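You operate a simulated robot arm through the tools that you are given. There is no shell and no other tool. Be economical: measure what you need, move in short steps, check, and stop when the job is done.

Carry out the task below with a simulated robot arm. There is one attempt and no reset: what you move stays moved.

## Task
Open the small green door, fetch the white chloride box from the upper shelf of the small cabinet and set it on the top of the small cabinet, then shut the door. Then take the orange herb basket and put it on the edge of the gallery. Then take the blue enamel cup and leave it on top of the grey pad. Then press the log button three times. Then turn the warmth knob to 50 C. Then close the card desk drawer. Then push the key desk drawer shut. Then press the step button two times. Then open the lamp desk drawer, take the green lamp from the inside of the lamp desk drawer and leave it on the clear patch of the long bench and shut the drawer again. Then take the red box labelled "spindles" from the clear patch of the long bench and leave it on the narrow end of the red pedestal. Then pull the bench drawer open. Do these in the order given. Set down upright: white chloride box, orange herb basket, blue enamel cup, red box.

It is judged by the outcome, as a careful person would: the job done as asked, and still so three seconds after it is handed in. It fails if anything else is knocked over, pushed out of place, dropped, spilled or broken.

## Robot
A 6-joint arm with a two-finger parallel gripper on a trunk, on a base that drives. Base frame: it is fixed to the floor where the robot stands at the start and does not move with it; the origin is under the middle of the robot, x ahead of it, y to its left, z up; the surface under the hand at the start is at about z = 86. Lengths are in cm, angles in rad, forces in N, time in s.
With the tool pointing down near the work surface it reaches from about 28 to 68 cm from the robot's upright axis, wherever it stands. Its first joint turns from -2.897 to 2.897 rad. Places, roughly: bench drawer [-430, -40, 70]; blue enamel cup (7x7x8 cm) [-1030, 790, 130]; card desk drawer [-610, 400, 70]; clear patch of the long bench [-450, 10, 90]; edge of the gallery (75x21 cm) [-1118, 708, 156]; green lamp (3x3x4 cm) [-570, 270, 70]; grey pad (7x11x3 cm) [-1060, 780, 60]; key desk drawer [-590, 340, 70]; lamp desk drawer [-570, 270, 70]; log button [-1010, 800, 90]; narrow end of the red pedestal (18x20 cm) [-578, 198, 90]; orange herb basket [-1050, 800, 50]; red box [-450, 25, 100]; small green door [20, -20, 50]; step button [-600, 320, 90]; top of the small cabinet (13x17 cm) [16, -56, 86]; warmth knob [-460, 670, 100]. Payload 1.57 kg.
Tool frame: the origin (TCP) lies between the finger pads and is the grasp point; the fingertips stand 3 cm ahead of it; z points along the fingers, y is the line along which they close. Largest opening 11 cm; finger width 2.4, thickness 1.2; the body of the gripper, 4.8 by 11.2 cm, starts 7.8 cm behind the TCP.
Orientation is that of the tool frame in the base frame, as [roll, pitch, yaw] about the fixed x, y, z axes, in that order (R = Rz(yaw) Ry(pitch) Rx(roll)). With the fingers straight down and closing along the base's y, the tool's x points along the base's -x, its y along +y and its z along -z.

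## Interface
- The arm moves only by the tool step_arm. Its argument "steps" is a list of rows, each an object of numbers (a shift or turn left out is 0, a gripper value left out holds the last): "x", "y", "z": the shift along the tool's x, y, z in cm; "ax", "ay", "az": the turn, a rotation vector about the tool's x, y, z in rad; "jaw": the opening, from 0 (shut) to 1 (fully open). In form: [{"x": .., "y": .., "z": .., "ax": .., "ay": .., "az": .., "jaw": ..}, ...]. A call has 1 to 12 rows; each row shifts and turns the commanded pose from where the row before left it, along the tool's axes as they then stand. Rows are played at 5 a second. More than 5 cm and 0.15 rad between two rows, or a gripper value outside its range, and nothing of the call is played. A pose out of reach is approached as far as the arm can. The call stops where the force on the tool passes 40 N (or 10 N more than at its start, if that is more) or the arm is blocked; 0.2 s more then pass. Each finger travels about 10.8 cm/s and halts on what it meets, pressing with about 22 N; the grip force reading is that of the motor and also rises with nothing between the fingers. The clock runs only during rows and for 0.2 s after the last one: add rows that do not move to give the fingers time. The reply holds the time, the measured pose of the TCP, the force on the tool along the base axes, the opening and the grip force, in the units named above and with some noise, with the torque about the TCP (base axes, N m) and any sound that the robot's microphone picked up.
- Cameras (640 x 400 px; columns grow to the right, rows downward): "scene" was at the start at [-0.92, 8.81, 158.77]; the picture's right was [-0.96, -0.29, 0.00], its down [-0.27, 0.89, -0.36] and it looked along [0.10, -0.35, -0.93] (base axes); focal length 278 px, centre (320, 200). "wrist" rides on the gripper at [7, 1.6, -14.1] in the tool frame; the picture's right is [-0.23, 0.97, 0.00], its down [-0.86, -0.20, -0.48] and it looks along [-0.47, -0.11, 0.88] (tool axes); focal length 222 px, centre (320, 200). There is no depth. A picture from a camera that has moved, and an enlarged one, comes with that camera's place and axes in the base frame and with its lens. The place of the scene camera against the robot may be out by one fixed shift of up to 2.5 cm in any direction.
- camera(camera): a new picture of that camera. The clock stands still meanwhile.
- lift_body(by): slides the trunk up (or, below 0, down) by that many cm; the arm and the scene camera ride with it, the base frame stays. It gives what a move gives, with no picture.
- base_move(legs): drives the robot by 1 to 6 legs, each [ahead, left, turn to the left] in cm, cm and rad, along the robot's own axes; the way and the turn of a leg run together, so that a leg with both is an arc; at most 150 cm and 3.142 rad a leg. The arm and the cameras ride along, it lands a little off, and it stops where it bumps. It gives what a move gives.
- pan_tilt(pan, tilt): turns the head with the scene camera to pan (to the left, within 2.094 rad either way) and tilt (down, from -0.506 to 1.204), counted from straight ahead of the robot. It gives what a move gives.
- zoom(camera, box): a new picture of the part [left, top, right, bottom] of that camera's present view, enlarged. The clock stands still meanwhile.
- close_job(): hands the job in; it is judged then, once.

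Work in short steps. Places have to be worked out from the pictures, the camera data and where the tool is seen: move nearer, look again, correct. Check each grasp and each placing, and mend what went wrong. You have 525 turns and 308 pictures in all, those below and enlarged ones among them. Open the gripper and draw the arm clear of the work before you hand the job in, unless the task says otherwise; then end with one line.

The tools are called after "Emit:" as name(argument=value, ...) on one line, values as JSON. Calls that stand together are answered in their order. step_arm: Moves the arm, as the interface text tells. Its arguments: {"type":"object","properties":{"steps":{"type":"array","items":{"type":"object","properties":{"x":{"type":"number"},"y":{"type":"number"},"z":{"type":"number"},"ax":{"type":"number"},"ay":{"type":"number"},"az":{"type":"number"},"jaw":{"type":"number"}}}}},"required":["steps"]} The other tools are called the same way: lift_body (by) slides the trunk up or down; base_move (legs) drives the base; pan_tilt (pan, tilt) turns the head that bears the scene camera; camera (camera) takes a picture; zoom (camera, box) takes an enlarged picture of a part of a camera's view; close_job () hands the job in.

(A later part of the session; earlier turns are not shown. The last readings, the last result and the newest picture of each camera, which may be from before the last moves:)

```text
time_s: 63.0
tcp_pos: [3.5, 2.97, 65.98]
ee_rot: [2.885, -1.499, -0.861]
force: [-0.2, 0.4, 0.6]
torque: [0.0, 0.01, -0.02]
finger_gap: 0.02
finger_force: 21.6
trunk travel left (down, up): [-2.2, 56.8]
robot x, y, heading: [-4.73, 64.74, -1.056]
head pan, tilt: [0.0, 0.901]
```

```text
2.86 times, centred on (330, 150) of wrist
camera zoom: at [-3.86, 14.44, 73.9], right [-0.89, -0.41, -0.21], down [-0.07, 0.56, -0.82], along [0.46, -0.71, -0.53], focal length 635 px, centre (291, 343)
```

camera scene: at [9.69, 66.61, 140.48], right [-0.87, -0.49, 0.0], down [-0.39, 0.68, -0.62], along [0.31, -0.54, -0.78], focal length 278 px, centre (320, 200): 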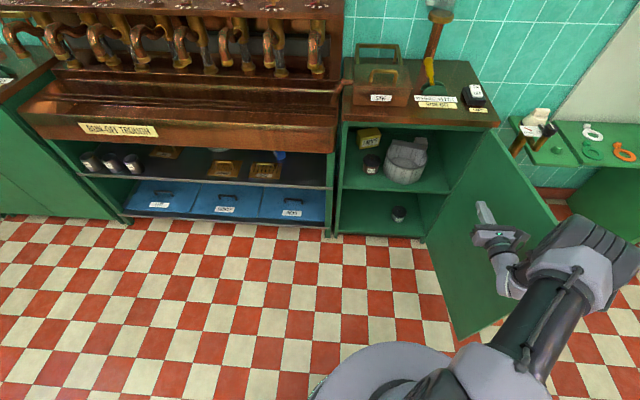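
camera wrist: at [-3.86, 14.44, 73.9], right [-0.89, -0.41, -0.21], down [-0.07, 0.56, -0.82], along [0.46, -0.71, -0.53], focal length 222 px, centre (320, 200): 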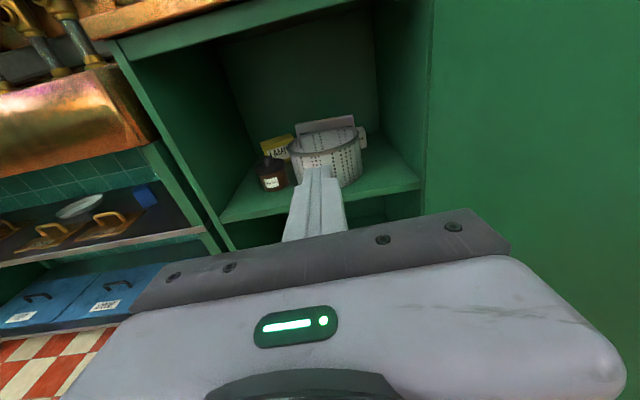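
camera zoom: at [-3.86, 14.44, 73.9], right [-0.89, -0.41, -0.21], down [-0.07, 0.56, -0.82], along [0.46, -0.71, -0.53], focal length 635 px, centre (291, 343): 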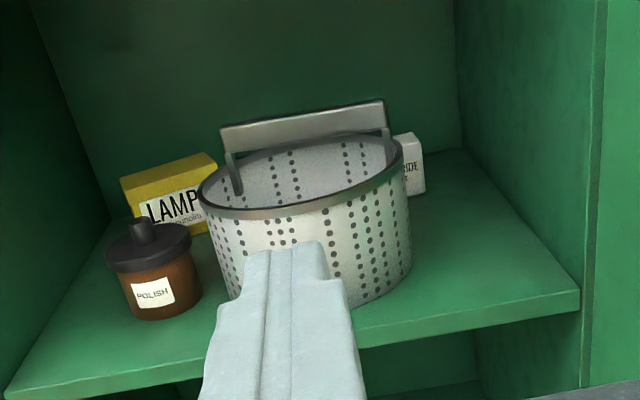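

Positions (relative to the cabinet): pot about 8 cm tall with bail up to z≈63; the white box is ~5 cm wide, 6 cm tall behind and right of it, near (17.5, -44). I'll enter above the pot and dip the fingers onto the box; first I move the base closer and more in line.

Emit:
step_arm(steps=[{"y": -5}, {"y": -5}, {"y": -5}])

Emit:
base_move(legs=[[0, 0, -0.05], [0, -20, 0], [13, 0, 0]])

Emit:
camera(camera="scene")

Emit:
camera(camera="wrist")

```text
time_s: 63.8
tcp_pos: [17.23, 9.42, 65.82]
ee_rot: [2.885, -1.499, -0.862]
force: [-0.3, -0.1, -0.1]
torque: [0.0, -0.02, 0.01]
finger_gap: 0.02
finger_force: 21.5
trunk travel left (down, up): [-2.2, 56.8]
robot x, y, heading: [-4.49, 64.41, -1.057]
head pan, tilt: [0.0, 0.901]
```

```text
time_s: 66.6
tcp_pos: [2.41, -11.87, 65.94]
ee_rot: [2.887, -1.499, -0.913]
force: [-0.1, 0.1, -0.1]
torque: [-0.01, 0.0, 0.02]
finger_gap: 0.0
finger_force: 21.1
trunk travel left (down, up): [-2.2, 56.8]
robot x, y, heading: [-16.84, 44.56, -1.104]
head pan, tilt: [0.0, 0.901]
```

```text
273 pictures are left
camera scene: at [-2.28, 45.68, 140.48], right [-0.89, -0.45, 0.0], down [-0.35, 0.7, -0.62], along [0.28, -0.56, -0.78], focal length 278 px, centre (320, 200)
```

scene: 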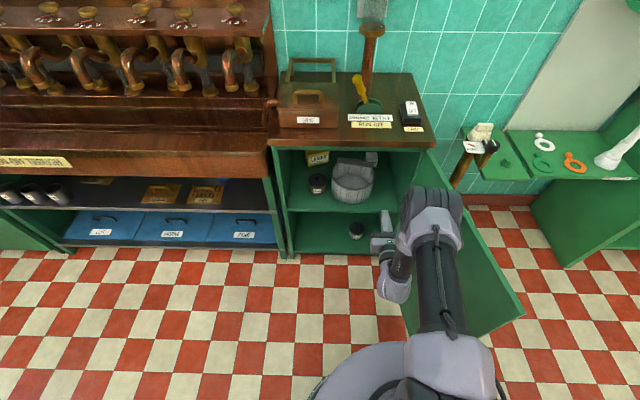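

```text
272 pictures are left
camera wrist: at [-4.39, 0.1, 73.69], right [-0.91, -0.37, -0.21], down [-0.04, 0.57, -0.82], along [0.42, -0.74, -0.53], focal length 222 px, centre (320, 200)
```

wrist: 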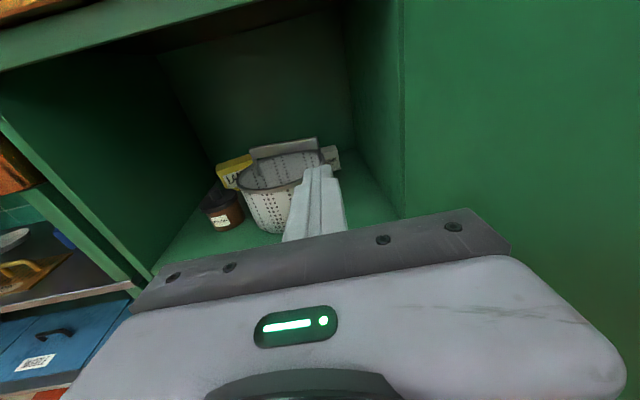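

I fix the hand's yaw to the cabinet, raise slightly, part the fingers, and enter above the pot halfway.

Emit:
step_arm(steps=[{"ax": 0.09, "x": 2, "jaw": 0.72}, {"z": 4, "x": 0.3}, {"z": 4, "x": 0.3}, {"z": 4, "x": 0.3}, {"z": 4, "x": 0.3}])

Emit:
camera(camera="wrist")

Emit:
camera(camera="scene")

```text
time_s: 67.8
tcp_pos: [10.02, -26.31, 67.72]
ee_rot: [2.982, -1.501, -0.92]
force: [0.5, -0.4, 1.0]
torque: [0.01, 0.01, 0.01]
finger_gap: 7.94
finger_force: 0.0
trunk travel left (down, up): [-2.2, 56.8]
robot x, y, heading: [-16.72, 44.1, -1.112]
head pan, tilt: [0.0, 0.901]
```

```text
271 pictures are left
camera wrist: at [2.17, -15.04, 75.61], right [-0.87, -0.45, -0.22], down [-0.09, 0.56, -0.82], along [0.49, -0.69, -0.53], focal length 222 px, centre (320, 200)
```

wrist: 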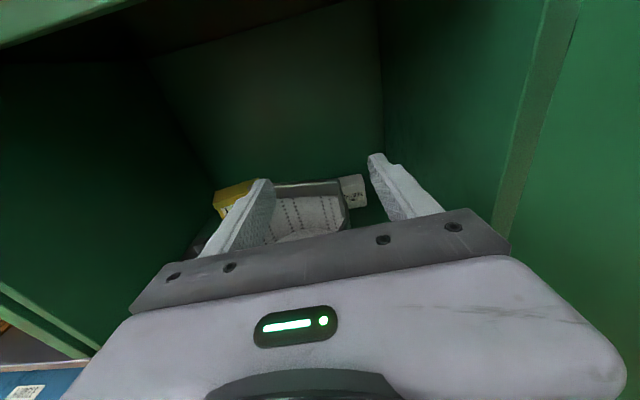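

```text
270 pictures are left
camera scene: at [-2.29, 45.68, 140.48], right [-0.89, -0.45, 0.0], down [-0.35, 0.7, -0.62], along [0.28, -0.56, -0.78], focal length 278 px, centre (320, 200)
```

scene: 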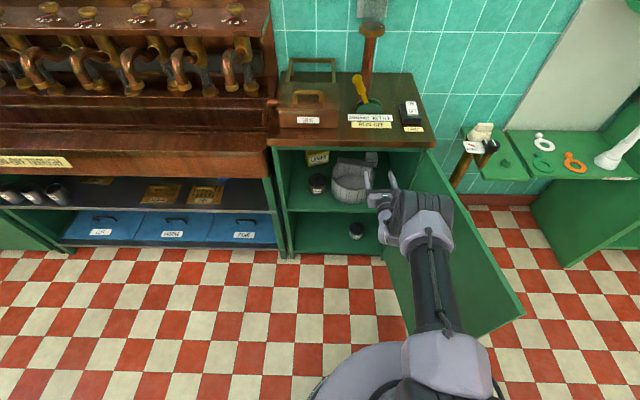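

Emit:
step_arm(steps=[{"z": 4, "x": 0.27, "y": 0.3}, {"z": 4, "x": 0.27, "y": 0.3}, {"z": 4, "x": 0.27}])

Emit:
camera(camera="wrist")

Emit:
camera(camera="scene")

```text
time_s: 68.6
tcp_pos: [13.86, -35.04, 68.66]
ee_rot: [2.977, -1.499, -0.916]
force: [-0.4, 0.3, 0.0]
torque: [0.01, 0.01, 0.02]
finger_gap: 7.92
finger_force: 0.0
out of reach, approached as far as the arm can: row 3
trunk travel left (down, up): [-2.2, 56.8]
robot x, y, heading: [-17.08, 44.14, -1.11]
head pan, tilt: [0.0, 0.901]
```

```text
269 pictures are left
camera wrist: at [6.02, -23.68, 76.58], right [-0.87, -0.45, -0.21], down [-0.09, 0.56, -0.82], along [0.49, -0.69, -0.53], focal length 222 px, centre (320, 200)
```

wrist: 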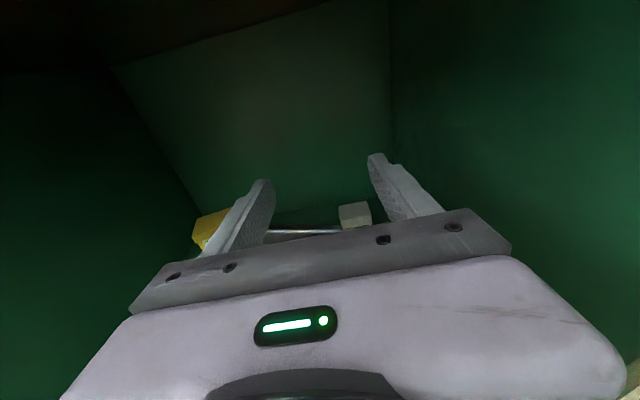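

```text
268 pictures are left
camera scene: at [-2.27, 45.68, 140.48], right [-0.89, -0.45, 0.0], down [-0.35, 0.7, -0.62], along [0.28, -0.56, -0.78], focal length 278 px, centre (320, 200)
```

scene: 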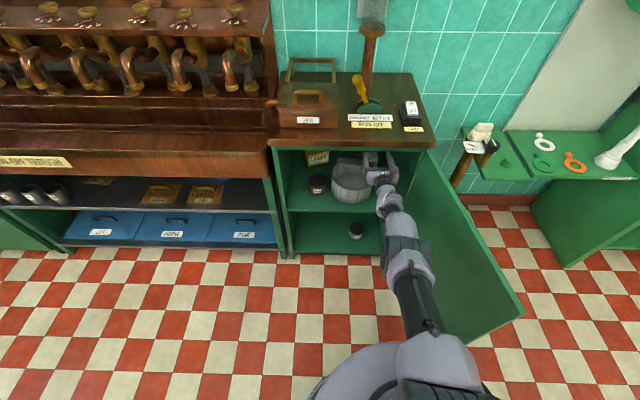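

The arm is fully stretched here, so it needs the base nearer. I draw the hand back 6 cm and drive forward 14 cm.

Emit:
step_arm(steps=[{"z": -3, "x": -0.2}, {"z": -3, "x": -0.2}])

Emit:
base_move(legs=[[13, 0, 0]])

Emit:
camera(camera="wrist")

Emit:
camera(camera="scene")

```text
time_s: 69.2
tcp_pos: [11.19, -29.67, 68.67]
ee_rot: [2.964, -1.501, -0.9]
force: [-0.1, 0.7, -0.5]
torque: [-0.02, -0.03, -0.07]
finger_gap: 7.93
finger_force: 0.0
trunk travel left (down, up): [-2.2, 56.8]
robot x, y, heading: [-16.6, 44.05, -1.104]
head pan, tilt: [0.0, 0.901]
```

```text
time_s: 70.5
tcp_pos: [17.01, -40.93, 68.73]
ee_rot: [2.975, -1.499, -0.914]
force: [-0.7, 0.0, 0.2]
torque: [0.0, -0.01, 0.05]
finger_gap: 7.92
finger_force: 0.0
trunk travel left (down, up): [-2.2, 56.8]
robot x, y, heading: [-10.92, 32.85, -1.107]
head pan, tilt: [0.0, 0.901]
```

```text
267 pictures are left
camera wrist: at [9.08, -29.83, 76.59], right [-0.87, -0.45, -0.22], down [-0.09, 0.56, -0.82], along [0.49, -0.69, -0.53], focal length 222 px, centre (320, 200)
```

wrist: 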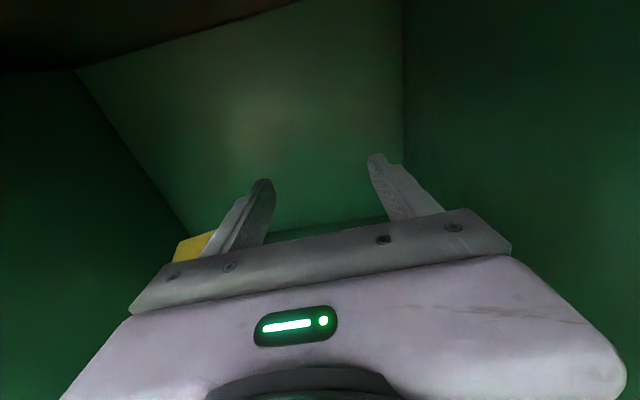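

```text
266 pictures are left
camera scene: at [3.44, 34.25, 140.48], right [-0.89, -0.45, 0.0], down [-0.35, 0.7, -0.62], along [0.28, -0.56, -0.78], focal length 278 px, centre (320, 200)
```

scene: 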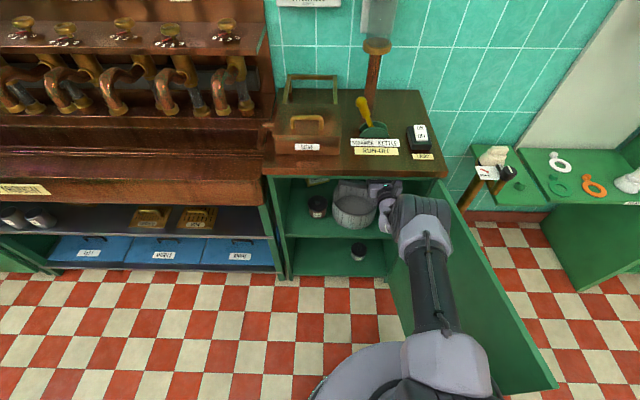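

The box is hidden below the hand now. I back up 8 cm and zoom in on it to place it precisely.

Emit:
step_arm(steps=[{"z": -4, "x": -0.2}, {"z": -4, "x": -0.2}])

Emit:
zoom(camera="wrist", box=[240, 140, 400, 240])

```text
time_s: 71.1
tcp_pos: [13.16, -33.73, 68.63]
ee_rot: [2.968, -1.499, -0.904]
force: [-0.6, 0.1, 0.6]
torque: [0.0, -0.02, 0.02]
finger_gap: 7.9
finger_force: 0.0
trunk travel left (down, up): [-2.2, 56.8]
robot x, y, heading: [-11.08, 32.64, -1.102]
head pan, tilt: [0.0, 0.901]
```

```text
4.00 times, centred on (320, 190) of wrist
camera zoom: at [5.32, -22.57, 76.55], right [-0.87, -0.45, -0.21], down [-0.09, 0.56, -0.82], along [0.49, -0.7, -0.53], focal length 888 px, centre (320, 240)
```

zoom: 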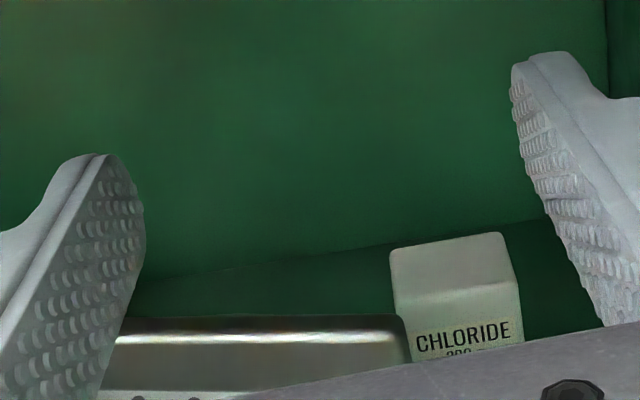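

Fresh estimate: box centre about (19.5, -51.6), z 47.5–54; bail of the pot tops at about z 60. I lower the trunk fully (flattest forearm), shift right 2.3 cm and go forward above the pot.

Emit:
lift_body(by=-2)

Emit:
step_arm(steps=[{"x": 2, "y": 2.3}, {"z": 4, "x": 0.2}, {"z": 4, "x": 0.1}])

Emit:
camera(camera="scene")

Emit:
camera(camera="wrist")

```text
time_s: 71.8
tcp_pos: [13.15, -33.85, 66.66]
ee_rot: [2.973, -1.501, -0.911]
force: [-0.3, -0.4, 0.5]
torque: [-0.01, 0.02, -0.03]
finger_gap: 7.92
finger_force: 0.0
trunk travel left (down, up): [-0.2, 58.8]
robot x, y, heading: [-11.22, 32.63, -1.108]
head pan, tilt: [0.0, 0.901]
```

```text
time_s: 72.6
tcp_pos: [15.22, -42.12, 68.45]
ee_rot: [2.985, -1.499, -0.925]
force: [-0.3, -0.7, 0.2]
torque: [0.03, -0.02, 0.01]
finger_gap: 7.93
finger_force: 0.1
trunk travel left (down, up): [-0.2, 58.8]
robot x, y, heading: [-10.95, 32.65, -1.107]
head pan, tilt: [0.0, 0.901]
```

```text
264 pictures are left
camera scene: at [3.44, 34.25, 138.48], right [-0.89, -0.45, 0.0], down [-0.35, 0.7, -0.62], along [0.28, -0.56, -0.78], focal length 278 px, centre (320, 200)
```

scene: 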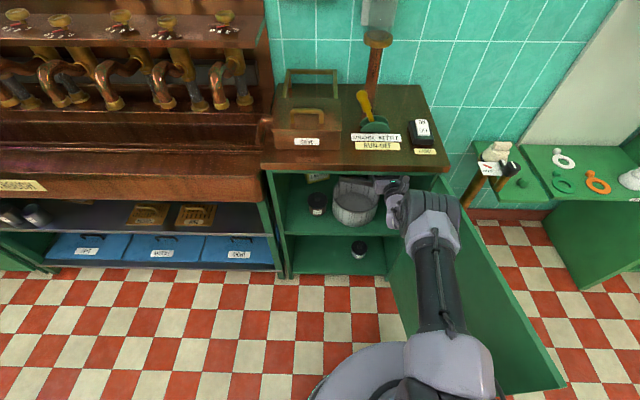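

```text
263 pictures are left
camera wrist: at [7.4, -30.98, 76.31], right [-0.87, -0.45, -0.22], down [-0.09, 0.56, -0.82], along [0.49, -0.69, -0.53], focal length 222 px, centre (320, 200)
```

wrist: 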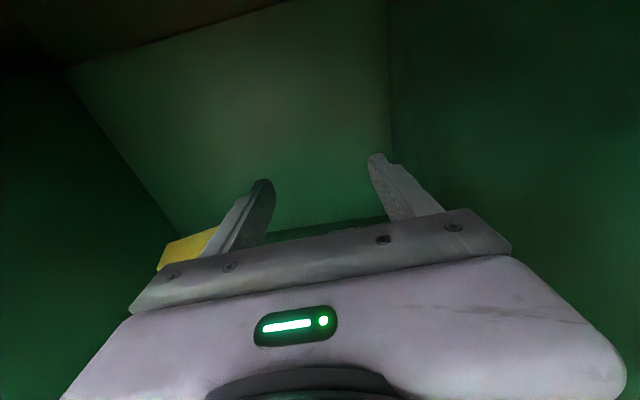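

The arm will need about 12 cm more reach; I retract the hand the same amount and drive the base forward.

Emit:
step_arm(steps=[{"z": -4, "x": -0.25}, {"z": -4, "x": -0.25}, {"z": -3.5, "x": -0.25}])

Emit:
base_move(legs=[[11.5, 0, 0]])

Emit:
camera(camera="scene")

```text
time_s: 73.4
tcp_pos: [9.77, -31.97, 68.34]
ee_rot: [2.966, -1.5, -0.904]
force: [0.1, 0.7, -0.3]
torque: [-0.01, -0.04, 0.01]
finger_gap: 7.95
finger_force: 0.0
trunk travel left (down, up): [-0.2, 58.8]
robot x, y, heading: [-11.07, 32.88, -1.111]
head pan, tilt: [0.0, 0.901]
```

```text
time_s: 74.6
tcp_pos: [14.94, -41.94, 68.48]
ee_rot: [2.973, -1.5, -0.911]
force: [0.4, 0.3, 0.1]
torque: [0.0, 0.04, 0.04]
finger_gap: 7.9
finger_force: 0.1
trunk travel left (down, up): [-0.2, 58.8]
robot x, y, heading: [-6.07, 22.92, -1.107]
head pan, tilt: [0.0, 0.901]
```

```text
262 pictures are left
camera scene: at [8.42, 24.32, 138.48], right [-0.89, -0.45, 0.0], down [-0.35, 0.7, -0.62], along [0.28, -0.56, -0.78], focal length 278 px, centre (320, 200)
```

scene: 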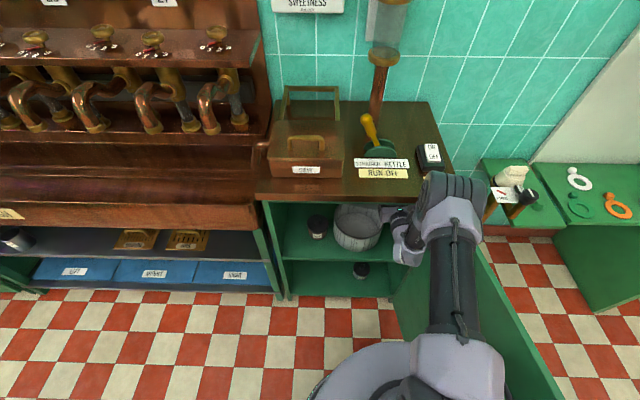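

Now I dip: forward and down while pitching the hand, in steps, straddling the box.

Emit:
step_arm(steps=[{"z": 3.1, "x": -1.3, "ay": -0.15}, {"z": 2.0, "x": -2.1, "ay": -0.15}, {"z": 2.08, "x": -1.77, "ay": -0.15}])

Emit:
camera(camera="wrist")

Emit:
camera(camera="scene")

```text
time_s: 75.6
tcp_pos: [15.6, -44.73, 60.42]
ee_rot: [-3.138, -1.02, -1.097]
force: [11.1, -15.9, 49.6]
torque: [2.57, -1.83, -1.17]
finger_gap: 8.06
finger_force: 0.8
trunk travel left (down, up): [-0.2, 58.8]
robot x, y, heading: [-6.28, 22.95, -1.112]
head pan, tilt: [0.0, 0.901]
stopped in row 3: the arm was blocked; the commanded pose is now the measured one
```

```text
261 pictures are left
camera wrist: at [10.14, -38.17, 73.69], right [-0.92, -0.34, -0.2], down [-0.21, 0.85, -0.48], along [0.33, -0.4, -0.86], focal length 222 px, centre (320, 200)
```

wrist: 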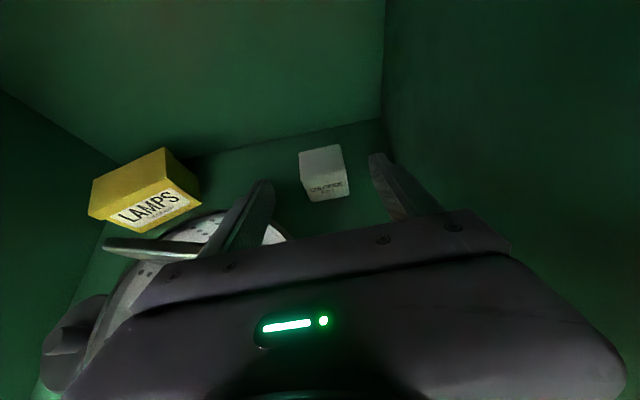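

```text
260 pictures are left
camera scene: at [7.38, 25.52, 138.65], right [-0.9, -0.44, 0.0], down [-0.34, 0.7, -0.63], along [0.28, -0.56, -0.78], focal length 278 px, centre (320, 200)
```

scene: 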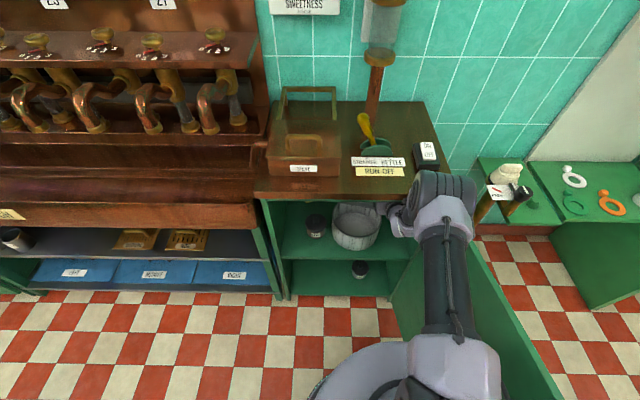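

The gripper touched the pot below. I retrace upward at once and check the pot.

Emit:
step_arm(steps=[{"x": 1.8, "z": -1.5, "ay": 0.1}, {"x": 2.2, "z": -1.5, "ay": 0.1}])

Emit:
camera(camera="wrist")

Emit:
zoom(camera="scene", box=[260, 170, 460, 310])

```text
time_s: 76.2
tcp_pos: [16.03, -44.8, 65.06]
ee_rot: [3.135, -1.212, -1.08]
force: [0.5, 0.4, 0.2]
torque: [0.01, -0.03, -0.04]
finger_gap: 7.92
finger_force: 0.0
trunk travel left (down, up): [-0.2, 58.8]
robot x, y, heading: [-5.84, 22.74, -1.111]
head pan, tilt: [0.0, 0.901]
```

```text
259 pictures are left
camera wrist: at [9.58, -36.07, 76.42], right [-0.9, -0.38, -0.21], down [-0.17, 0.75, -0.63], along [0.4, -0.53, -0.75], focal length 222 px, centre (320, 200)
```

wrist: 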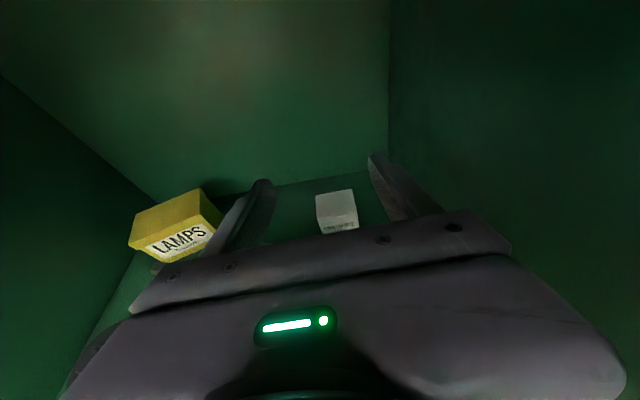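

```text
2.86 times, centred on (360, 240) of scene
camera zoom: at [8.24, 24.52, 138.49], right [-0.9, -0.44, 0.0], down [-0.35, 0.7, -0.62], along [0.28, -0.56, -0.78], focal length 794 px, centre (206, 86)
```

zoom: 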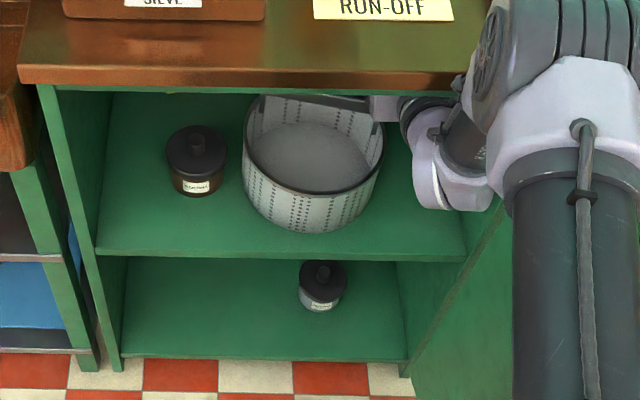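

The pot's bail is a bit higher than thought (~62). I'll go deeper first at full height, and only then pitch down behind the pot.

Emit:
step_arm(steps=[{"z": -0.88, "x": 2.34, "ay": 0.15}, {"z": 4.24, "x": 1.2}])

Emit:
step_arm(steps=[{"z": 1.0, "x": -2.34, "ay": -0.15}, {"z": 1.25, "x": -2.2, "ay": -0.15}])

Emit:
camera(camera="wrist")

Emit:
camera(camera="scene")

```text
time_s: 76.8
tcp_pos: [17.25, -47.71, 67.33]
ee_rot: [-3.128, -1.357, -1.107]
force: [-0.7, 0.7, 0.5]
torque: [0.0, -0.04, 0.02]
finger_gap: 7.94
finger_force: 0.1
trunk travel left (down, up): [-0.2, 58.8]
robot x, y, heading: [-6.55, 23.5, -1.111]
head pan, tilt: [0.0, 0.901]
```

```text
time_s: 77.6
tcp_pos: [15.21, -46.04, 59.55]
ee_rot: [-3.115, -1.004, -1.136]
force: [5.3, -7.3, 21.4]
torque: [1.42, -0.61, -0.58]
finger_gap: 7.99
finger_force: 0.6
trunk travel left (down, up): [-0.2, 58.8]
robot x, y, heading: [-6.7, 24.38, -1.113]
head pan, tilt: [0.0, 0.901]
stopped in row 2: the arm was blocked; the commanded pose is now the measured one
```

```text
257 pictures are left
camera wrist: at [9.82, -39.57, 72.87], right [-0.92, -0.32, -0.21], down [-0.2, 0.86, -0.46], along [0.33, -0.39, -0.86], focal length 222 px, centre (320, 200)
```

wrist: 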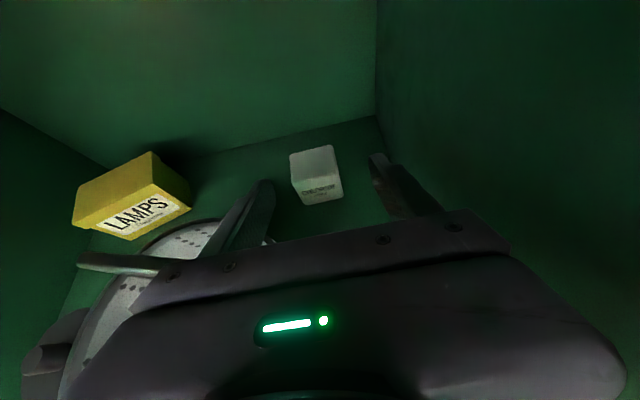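

```text
256 pictures are left
camera scene: at [6.76, 26.41, 138.73], right [-0.9, -0.44, 0.0], down [-0.34, 0.7, -0.63], along [0.28, -0.56, -0.78], focal length 278 px, centre (320, 200)
```

scene: 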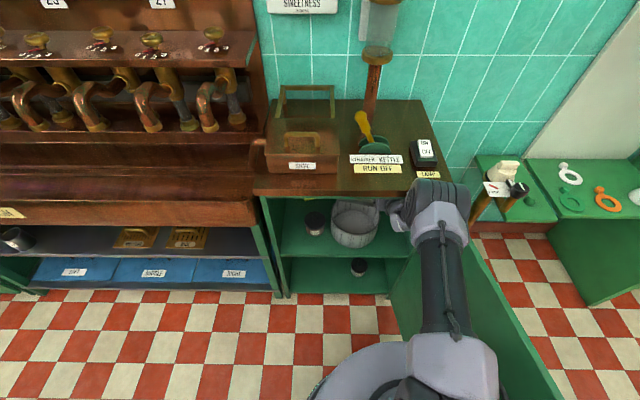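

The elbow is meeting the cabinet's top edge and the hand the bail: this dip is too tight. I back out the way I came and will look at moving the pot aside carefully instead.

Emit:
step_arm(steps=[{"x": 2.2, "z": -1.25, "ay": 0.12}, {"x": 2.3, "z": -1.0, "ay": 0.12}, {"x": 2.0, "z": -1.0, "ay": 0.12}])

Emit:
step_arm(steps=[{"z": -4, "x": -0.4}, {"z": -4, "x": -0.4}, {"z": -4, "x": -0.4}])

Emit:
base_move(legs=[[-24, 0, 0]])

Emit:
zoom(camera="scene", box=[270, 100, 450, 250])

Emit:
camera(camera="wrist")

```text
time_s: 78.4
tcp_pos: [16.02, -46.66, 66.31]
ee_rot: [-3.091, -1.364, -1.152]
force: [0.5, 0.1, -0.2]
torque: [0.0, -0.02, -0.01]
finger_gap: 7.94
finger_force: 0.1
trunk travel left (down, up): [-0.2, 58.8]
robot x, y, heading: [-6.44, 23.76, -1.112]
head pan, tilt: [0.0, 0.901]
```

```text
time_s: 79.2
tcp_pos: [10.53, -35.64, 67.87]
ee_rot: [-3.086, -1.359, -1.155]
force: [-0.4, 0.0, -0.3]
torque: [0.02, -0.05, 0.0]
finger_gap: 7.92
finger_force: 0.1
trunk travel left (down, up): [-0.2, 58.8]
robot x, y, heading: [-7.35, 24.05, -1.111]
head pan, tilt: [0.0, 0.901]
```

```text
time_s: 81.0
tcp_pos: [0.3, -13.91, 67.86]
ee_rot: [-3.089, -1.362, -1.147]
force: [0.2, -0.2, -0.7]
torque: [0.06, 0.01, 0.0]
finger_gap: 7.93
finger_force: 0.1
trunk travel left (down, up): [-0.2, 58.8]
robot x, y, heading: [-17.84, 45.85, -1.108]
head pan, tilt: [0.0, 0.901]
```

```text
2.67 times, centred on (360, 175) of scene
camera zoom: at [-3.1, 47.27, 138.48], right [-0.89, -0.45, 0.0], down [-0.35, 0.7, -0.62], along [0.28, -0.56, -0.78], focal length 741 px, centre (213, 267)
```

zoom: 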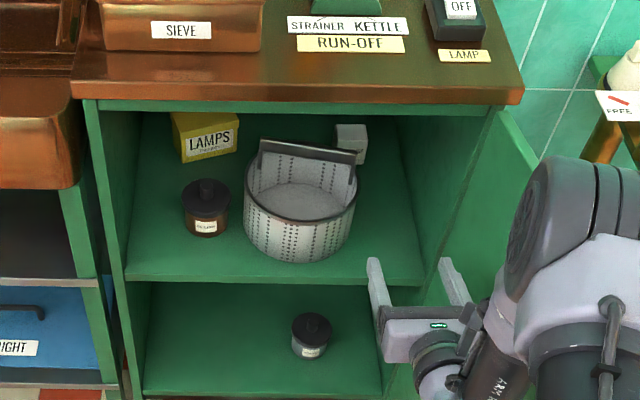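

```text
254 pictures are left
camera wrist: at [-6.91, -3.8, 77.47], right [-0.89, -0.4, -0.23], down [-0.11, 0.67, -0.73], along [0.45, -0.62, -0.64], focal length 222 px, centre (320, 200)
```

wrist: 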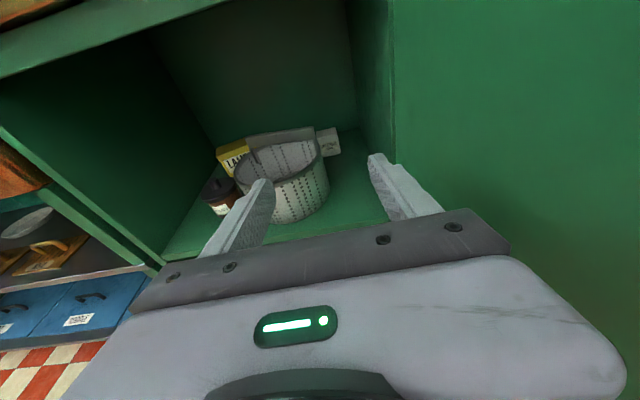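

All upright. To clear the way I'll lift the pot by its bail, shift it front-left on the shelf, and put it back later. I level the hand, go left to the bail's middle and roll 90° so the fingers close vertically.

Emit:
step_arm(steps=[{"y": -4, "ay": 0.1}, {"y": -4, "ay": 0.1, "x": -1}, {"y": -3, "ax": 0.05}])

Emit:
step_arm(steps=[{"az": 0.15}, {"az": 0.15}, {"az": 0.15}, {"az": 0.15}, {"az": 0.15}, {"az": 0.15}, {"az": 0.15}, {"az": 0.15}, {"az": 0.15}, {"az": 0.15}, {"az": 0.07}])

Emit:
camera(camera="wrist")

```text
time_s: 81.8
tcp_pos: [9.87, -9.16, 67.1]
ee_rot: [-2.231, -1.556, -1.957]
force: [0.9, 0.0, -0.5]
torque: [0.01, 0.01, 0.02]
finger_gap: 7.92
finger_force: 0.2
trunk travel left (down, up): [-0.2, 58.8]
robot x, y, heading: [-17.42, 45.63, -1.106]
head pan, tilt: [0.0, 0.901]
```

```text
time_s: 84.2
tcp_pos: [10.11, -8.88, 66.86]
ee_rot: [-1.58, 0.012, -2.619]
force: [0.3, -0.6, 0.9]
torque: [-0.01, 0.01, 0.01]
finger_gap: 7.93
finger_force: 0.0
trunk travel left (down, up): [-0.2, 58.8]
robot x, y, heading: [-17.37, 45.74, -1.107]
head pan, tilt: [0.0, 0.901]
```

```text
253 pictures are left
camera wrist: at [-3.03, -0.12, 65.24], right [0.2, 0.13, -0.97], down [0.5, 0.84, 0.21], along [0.84, -0.53, 0.11], focal length 222 px, centre (320, 200)
```

wrist: 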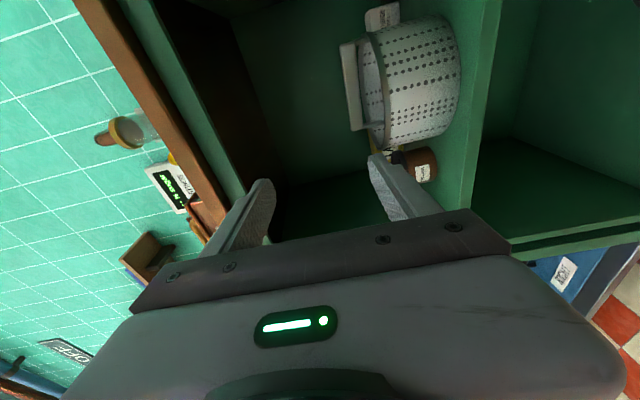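

The bail strip lies at about z 59.3–61. I lower the hand to z≈60.3, open wider, square the yaw, and drive 10 cm forward.

Emit:
step_arm(steps=[{"y": 3.3, "ay": 0.045, "jaw": 0.55}, {"y": 3.2}])

Emit:
base_move(legs=[[10, 0, 0]])

Emit:
camera(camera="wrist")

Emit:
zoom(camera="scene", box=[270, 130, 450, 280])

```text
time_s: 84.8
tcp_pos: [10.13, -9.04, 60.2]
ee_rot: [-1.578, 0.009, -2.664]
force: [0.1, -0.1, 0.4]
torque: [0.03, 0.01, 0.0]
finger_gap: 6.06
finger_force: 0.1
trunk travel left (down, up): [-0.2, 58.8]
robot x, y, heading: [-17.79, 45.92, -1.112]
head pan, tilt: [0.0, 0.901]
```

```text
time_s: 85.9
tcp_pos: [14.36, -17.99, 60.26]
ee_rot: [-1.581, 0.01, -2.665]
force: [-0.4, -0.6, -0.4]
torque: [-0.01, -0.04, -0.02]
finger_gap: 6.03
finger_force: 0.1
trunk travel left (down, up): [-0.2, 58.8]
robot x, y, heading: [-13.32, 36.94, -1.109]
head pan, tilt: [0.0, 0.901]
```

```text
252 pictures are left
camera wrist: at [1.58, -8.61, 58.63], right [0.21, 0.12, -0.97], down [0.54, 0.81, 0.21], along [0.82, -0.57, 0.1], focal length 222 px, centre (320, 200)
```

wrist: 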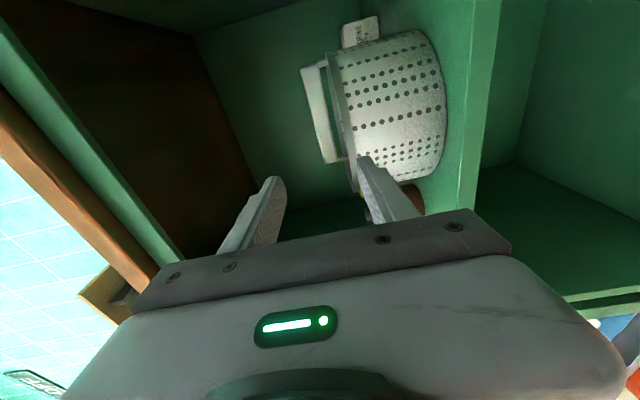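

```text
2.67 times, centred on (360, 205) of scene
camera zoom: at [1.29, 38.41, 138.48], right [-0.9, -0.44, 0.0], down [-0.35, 0.7, -0.62], along [0.28, -0.56, -0.78], focal length 741 px, centre (213, 187)
```

zoom: 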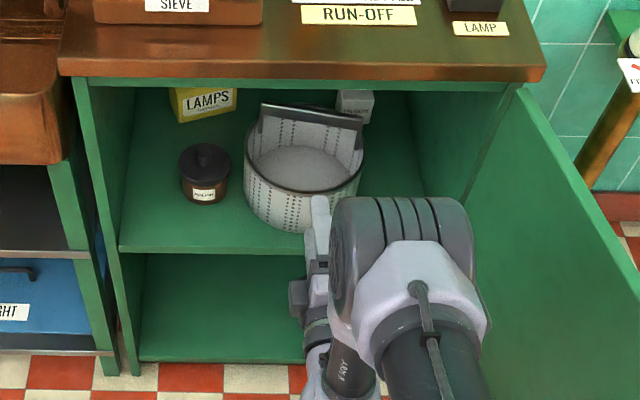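

The bail gap is too thin for a finger. Instead I'll pinch the pot's front wall from above (hand pitched ~55° down, fingers closing front-to-back) and slide the pot along the shelf. I pitch the hand now.

Emit:
step_arm(steps=[{"ax": -0.14, "y": -1.5}, {"ax": -0.14}, {"ax": -0.14}, {"ax": -0.14}, {"ax": -0.14}, {"ax": -0.13}, {"ax": -0.13, "jaw": 0.45}])

Emit:
camera(camera="wrist")

Emit:
camera(camera="scene")

```text
time_s: 87.5
tcp_pos: [14.12, -17.89, 61.92]
ee_rot: [-2.542, 0.011, -2.666]
force: [-0.2, -0.4, 0.0]
torque: [-0.03, -0.03, 0.0]
finger_gap: 4.96
finger_force: 0.1
trunk travel left (down, up): [-0.2, 58.8]
robot x, y, heading: [-13.28, 37.29, -1.114]
head pan, tilt: [0.0, 0.901]
```

```text
250 pictures are left
camera wrist: at [3.64, -12.95, 72.4], right [-0.16, 0.82, -0.55], down [0.71, 0.48, 0.52], along [0.69, -0.3, -0.66], focal length 222 px, centre (320, 200)
```

wrist: 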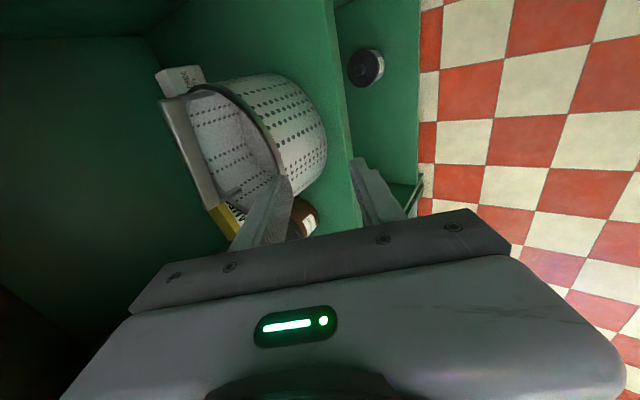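

```text
249 pictures are left
camera scene: at [1.3, 38.4, 138.48], right [-0.9, -0.44, 0.0], down [-0.35, 0.7, -0.62], along [0.28, -0.56, -0.78], focal length 278 px, centre (320, 200)
```

scene: 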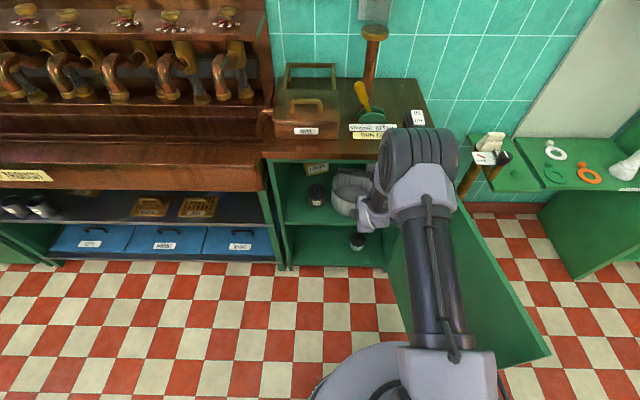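

Rim front is at n≈-10.8 and z≈56.6. I move above the front wall first, then look before descending.

Emit:
step_arm(steps=[{"y": -1.8, "z": 1.5, "x": 0.3}, {"y": -1.8, "z": 2.5, "x": 0.3}])

Emit:
camera(camera="wrist")

```text
time_s: 88.1
tcp_pos: [16.02, -22.88, 60.66]
ee_rot: [-2.541, 0.01, -2.665]
force: [0.4, 0.0, 0.8]
torque: [-0.03, -0.02, 0.0]
finger_gap: 4.97
finger_force: 0.1
trunk travel left (down, up): [-0.2, 58.8]
robot x, y, heading: [-13.11, 37.29, -1.109]
head pan, tilt: [0.0, 0.901]
```

```text
248 pictures are left
camera wrist: at [5.46, -17.84, 71.17], right [-0.16, 0.82, -0.55], down [0.71, 0.48, 0.52], along [0.69, -0.3, -0.66], focal length 222 px, centre (320, 200)
```

wrist: 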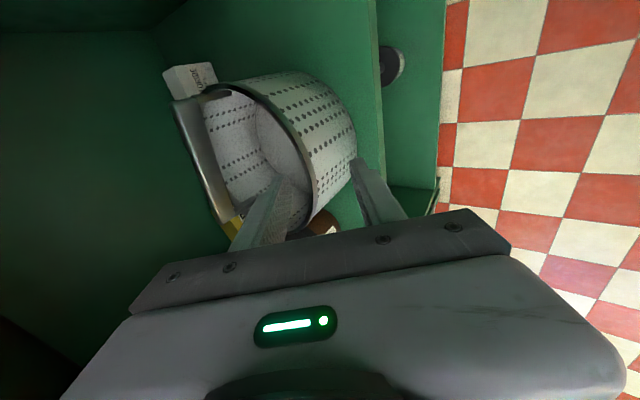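

The rim lies between the fingertips. I descend along the tool and close on the wall.

Emit:
step_arm(steps=[{"z": 2.5}, {"z": 2.5}])

Emit:
camera(camera="wrist")

```text
time_s: 88.7
tcp_pos: [17.59, -25.26, 56.32]
ee_rot: [-2.538, 0.009, -2.666]
force: [0.0, 0.2, 0.4]
torque: [-0.01, -0.02, -0.02]
finger_gap: 4.95
finger_force: 0.0
trunk travel left (down, up): [-0.2, 58.8]
robot x, y, heading: [-13.32, 36.97, -1.111]
head pan, tilt: [0.0, 0.901]
```

```text
247 pictures are left
camera wrist: at [6.98, -20.25, 66.94], right [-0.16, 0.82, -0.55], down [0.71, 0.48, 0.52], along [0.69, -0.3, -0.66], focal length 222 px, centre (320, 200)
```

wrist: 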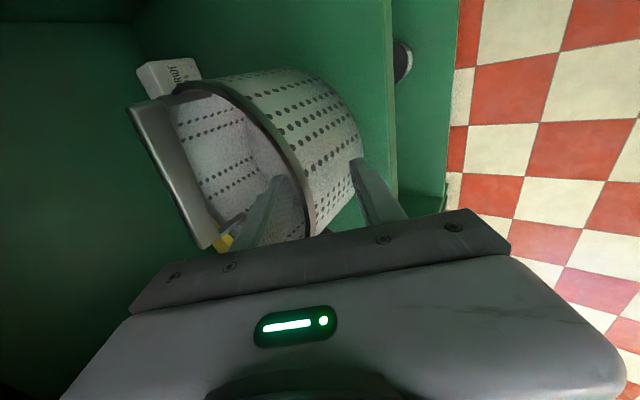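

Emit:
step_arm(steps=[{"jaw": 0.2}, {"jaw": 0.1}, {"jaw": 0}, {}])

Emit:
camera(camera="wrist")

```text
time_s: 89.7
tcp_pos: [17.54, -25.21, 56.53]
ee_rot: [-2.54, 0.009, -2.666]
force: [-1.6, 4.4, 12.3]
torque: [0.61, 0.2, -0.05]
finger_gap: 2.18
finger_force: 21.4
trunk travel left (down, up): [-0.2, 58.8]
robot x, y, heading: [-13.21, 37.02, -1.11]
head pan, tilt: [0.0, 0.901]
```

```text
246 pictures are left
camera wrist: at [6.94, -20.17, 67.03], right [-0.16, 0.82, -0.55], down [0.71, 0.48, 0.52], along [0.69, -0.31, -0.66], focal length 222 px, centre (320, 200)
```

wrist: 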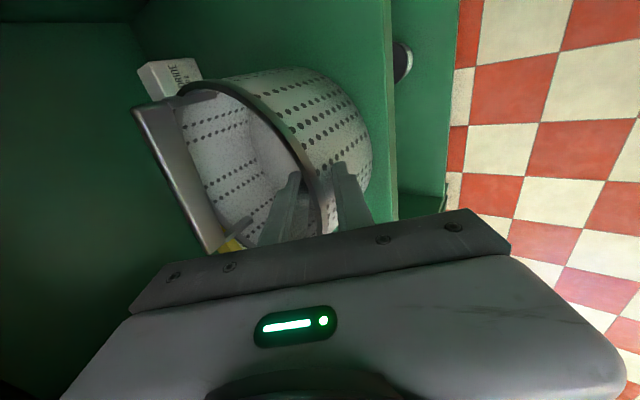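

Gripped. I slide the pot toward me in small rows.

Emit:
step_arm(steps=[{"y": 1.24, "z": -0.85}, {"y": 1.24, "z": -0.85}, {"y": 1.24, "z": -0.85}])

Emit:
camera(camera="wrist")

```text
time_s: 90.5
tcp_pos: [15.63, -21.3, 56.13]
ee_rot: [-2.541, 0.01, -2.664]
force: [3.1, -4.2, -3.8]
torque: [0.95, 0.56, 0.05]
finger_gap: 0.23
finger_force: 21.6
trunk travel left (down, up): [-0.2, 58.8]
robot x, y, heading: [-12.99, 36.81, -1.107]
head pan, tilt: [0.0, 0.901]
```

```text
245 pictures are left
camera wrist: at [5.0, -16.31, 66.76], right [-0.16, 0.82, -0.55], down [0.71, 0.48, 0.52], along [0.69, -0.3, -0.66], focal length 222 px, centre (320, 200)
```

wrist: 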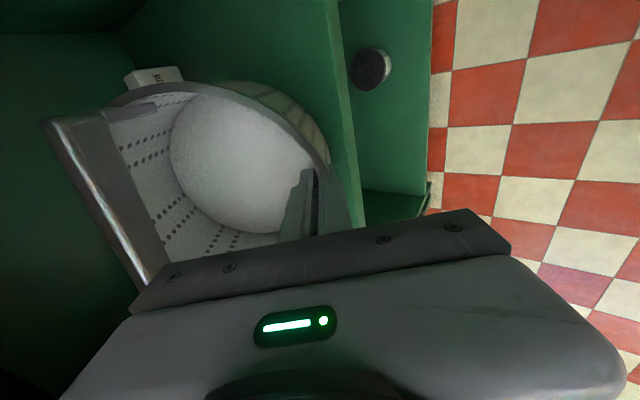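

The pinch tipped the pot to match the finger angle. I let it down gently by opening the fingers slowly.

Emit:
step_arm(steps=[{"jaw": 0.04}, {"jaw": 0.06}, {"jaw": 0.08}, {"jaw": 0.1}, {"jaw": 0.12}, {"jaw": 0.14}, {"jaw": 0.16}, {"jaw": 0.18}, {"jaw": 0.2}, {"jaw": 0.22}, {"jaw": 0.25}])

Emit:
camera(camera="wrist")

Emit:
zoom(camera="scene", box=[270, 130, 450, 280])

```text
time_s: 92.9
tcp_pos: [15.72, -21.31, 56.21]
ee_rot: [-2.542, 0.009, -2.667]
force: [0.2, -0.4, -0.1]
torque: [-0.01, 0.01, -0.01]
finger_gap: 2.74
finger_force: 0.0
trunk travel left (down, up): [-0.2, 58.8]
robot x, y, heading: [-13.69, 36.9, -1.111]
head pan, tilt: [0.0, 0.901]
```

```text
244 pictures are left
camera wrist: at [5.01, -16.33, 66.85], right [-0.16, 0.82, -0.55], down [0.71, 0.48, 0.52], along [0.69, -0.3, -0.66], focal length 222 px, centre (320, 200)
```

wrist: 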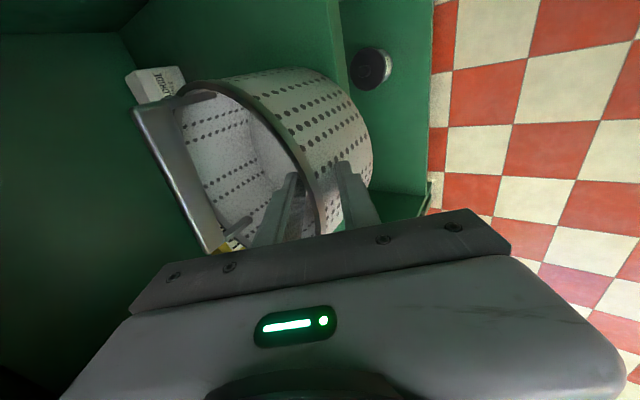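

```text
2.67 times, centred on (360, 205) of scene
camera zoom: at [1.29, 38.4, 138.48], right [-0.9, -0.44, 0.0], down [-0.35, 0.7, -0.62], along [0.28, -0.56, -0.78], focal length 741 px, centre (213, 187)
```

zoom: 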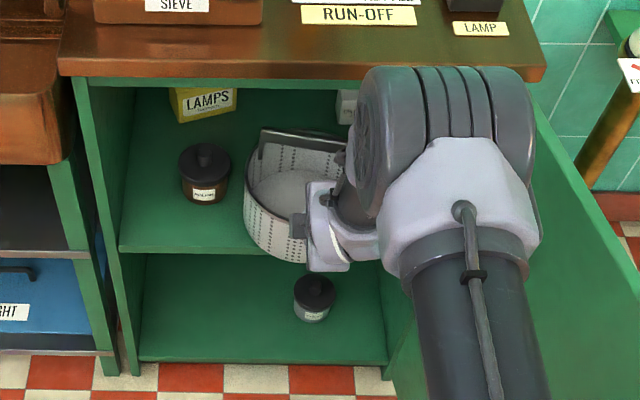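

Pot is upright again and already ~4 cm nearer. I keep the fingers loose and drag it further with the inner finger.

Emit:
step_arm(steps=[{"y": 1.24, "z": -0.85}, {"y": 1.24, "z": -0.85}, {"y": 1.24, "z": -0.85}, {"y": 1.0, "z": -0.68}])

Emit:
camera(camera="wrist")

Emit:
zoom(camera="scene", box=[270, 130, 450, 280])

```text
time_s: 93.9
tcp_pos: [12.81, -16.17, 56.29]
ee_rot: [-2.542, 0.008, -2.664]
force: [-0.4, -0.1, 0.3]
torque: [0.0, -0.02, 0.01]
finger_gap: 2.8
finger_force: 0.0
trunk travel left (down, up): [-0.2, 58.8]
robot x, y, heading: [-13.39, 36.87, -1.116]
head pan, tilt: [0.0, 0.901]
```

```text
242 pictures are left
camera wrist: at [2.18, -11.2, 66.83], right [-0.16, 0.82, -0.55], down [0.71, 0.48, 0.52], along [0.69, -0.3, -0.66], focal length 222 px, centre (320, 200)
```

wrist: 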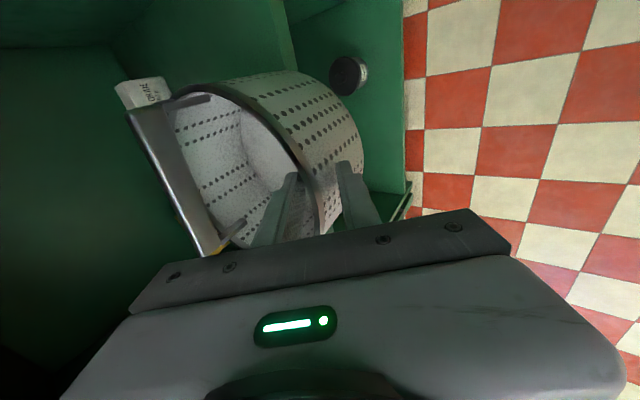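

```text
2.67 times, centred on (360, 205) of scene
camera zoom: at [1.29, 38.41, 138.48], right [-0.9, -0.44, 0.0], down [-0.35, 0.7, -0.62], along [0.28, -0.56, -0.78], focal length 741 px, centre (213, 187)
```

zoom: 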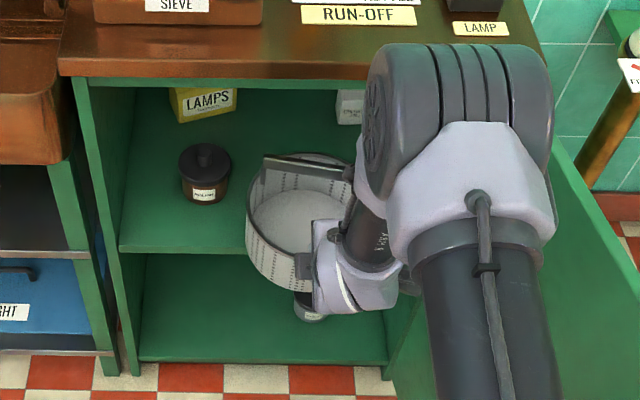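

The pot's now at the shelf front, stable. I withdraw the fingers, close them, and go round to its right side to push it left.

Emit:
step_arm(steps=[{"z": -3}, {"z": -4}, {"x": 4, "jaw": 0}, {"x": 4}, {"x": 3.3}])

Emit:
camera(camera="wrist")

Emit:
camera(camera="scene")

```text
time_s: 95.1
tcp_pos: [0.54, -18.02, 61.93]
ee_rot: [-2.542, 0.008, -2.666]
force: [-0.2, -0.2, 0.9]
torque: [-0.01, 0.0, 0.02]
finger_gap: 0.0
finger_force: 21.3
trunk travel left (down, up): [-0.2, 58.8]
robot x, y, heading: [-13.52, 37.14, -1.111]
head pan, tilt: [0.0, 0.901]
```

```text
240 pictures are left
camera wrist: at [-10.01, -13.04, 72.54], right [-0.16, 0.82, -0.55], down [0.71, 0.48, 0.52], along [0.69, -0.3, -0.66], focal length 222 px, centre (320, 200)
```

wrist: 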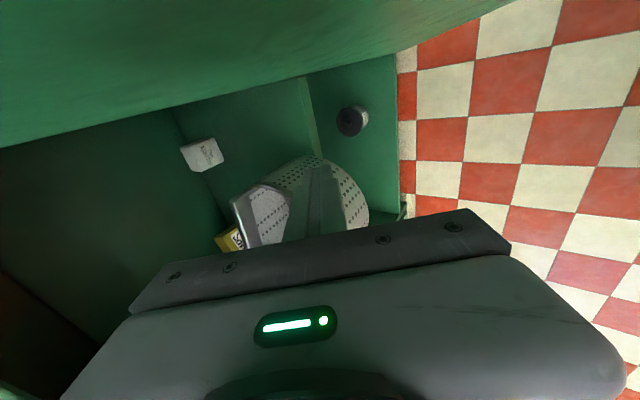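

```text
239 pictures are left
camera scene: at [1.3, 38.4, 138.48], right [-0.9, -0.44, 0.0], down [-0.35, 0.7, -0.62], along [0.28, -0.56, -0.78], focal length 278 px, centre (320, 200)
```

scene: 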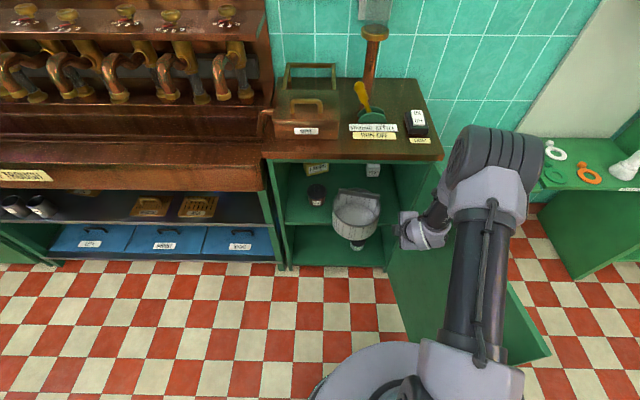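

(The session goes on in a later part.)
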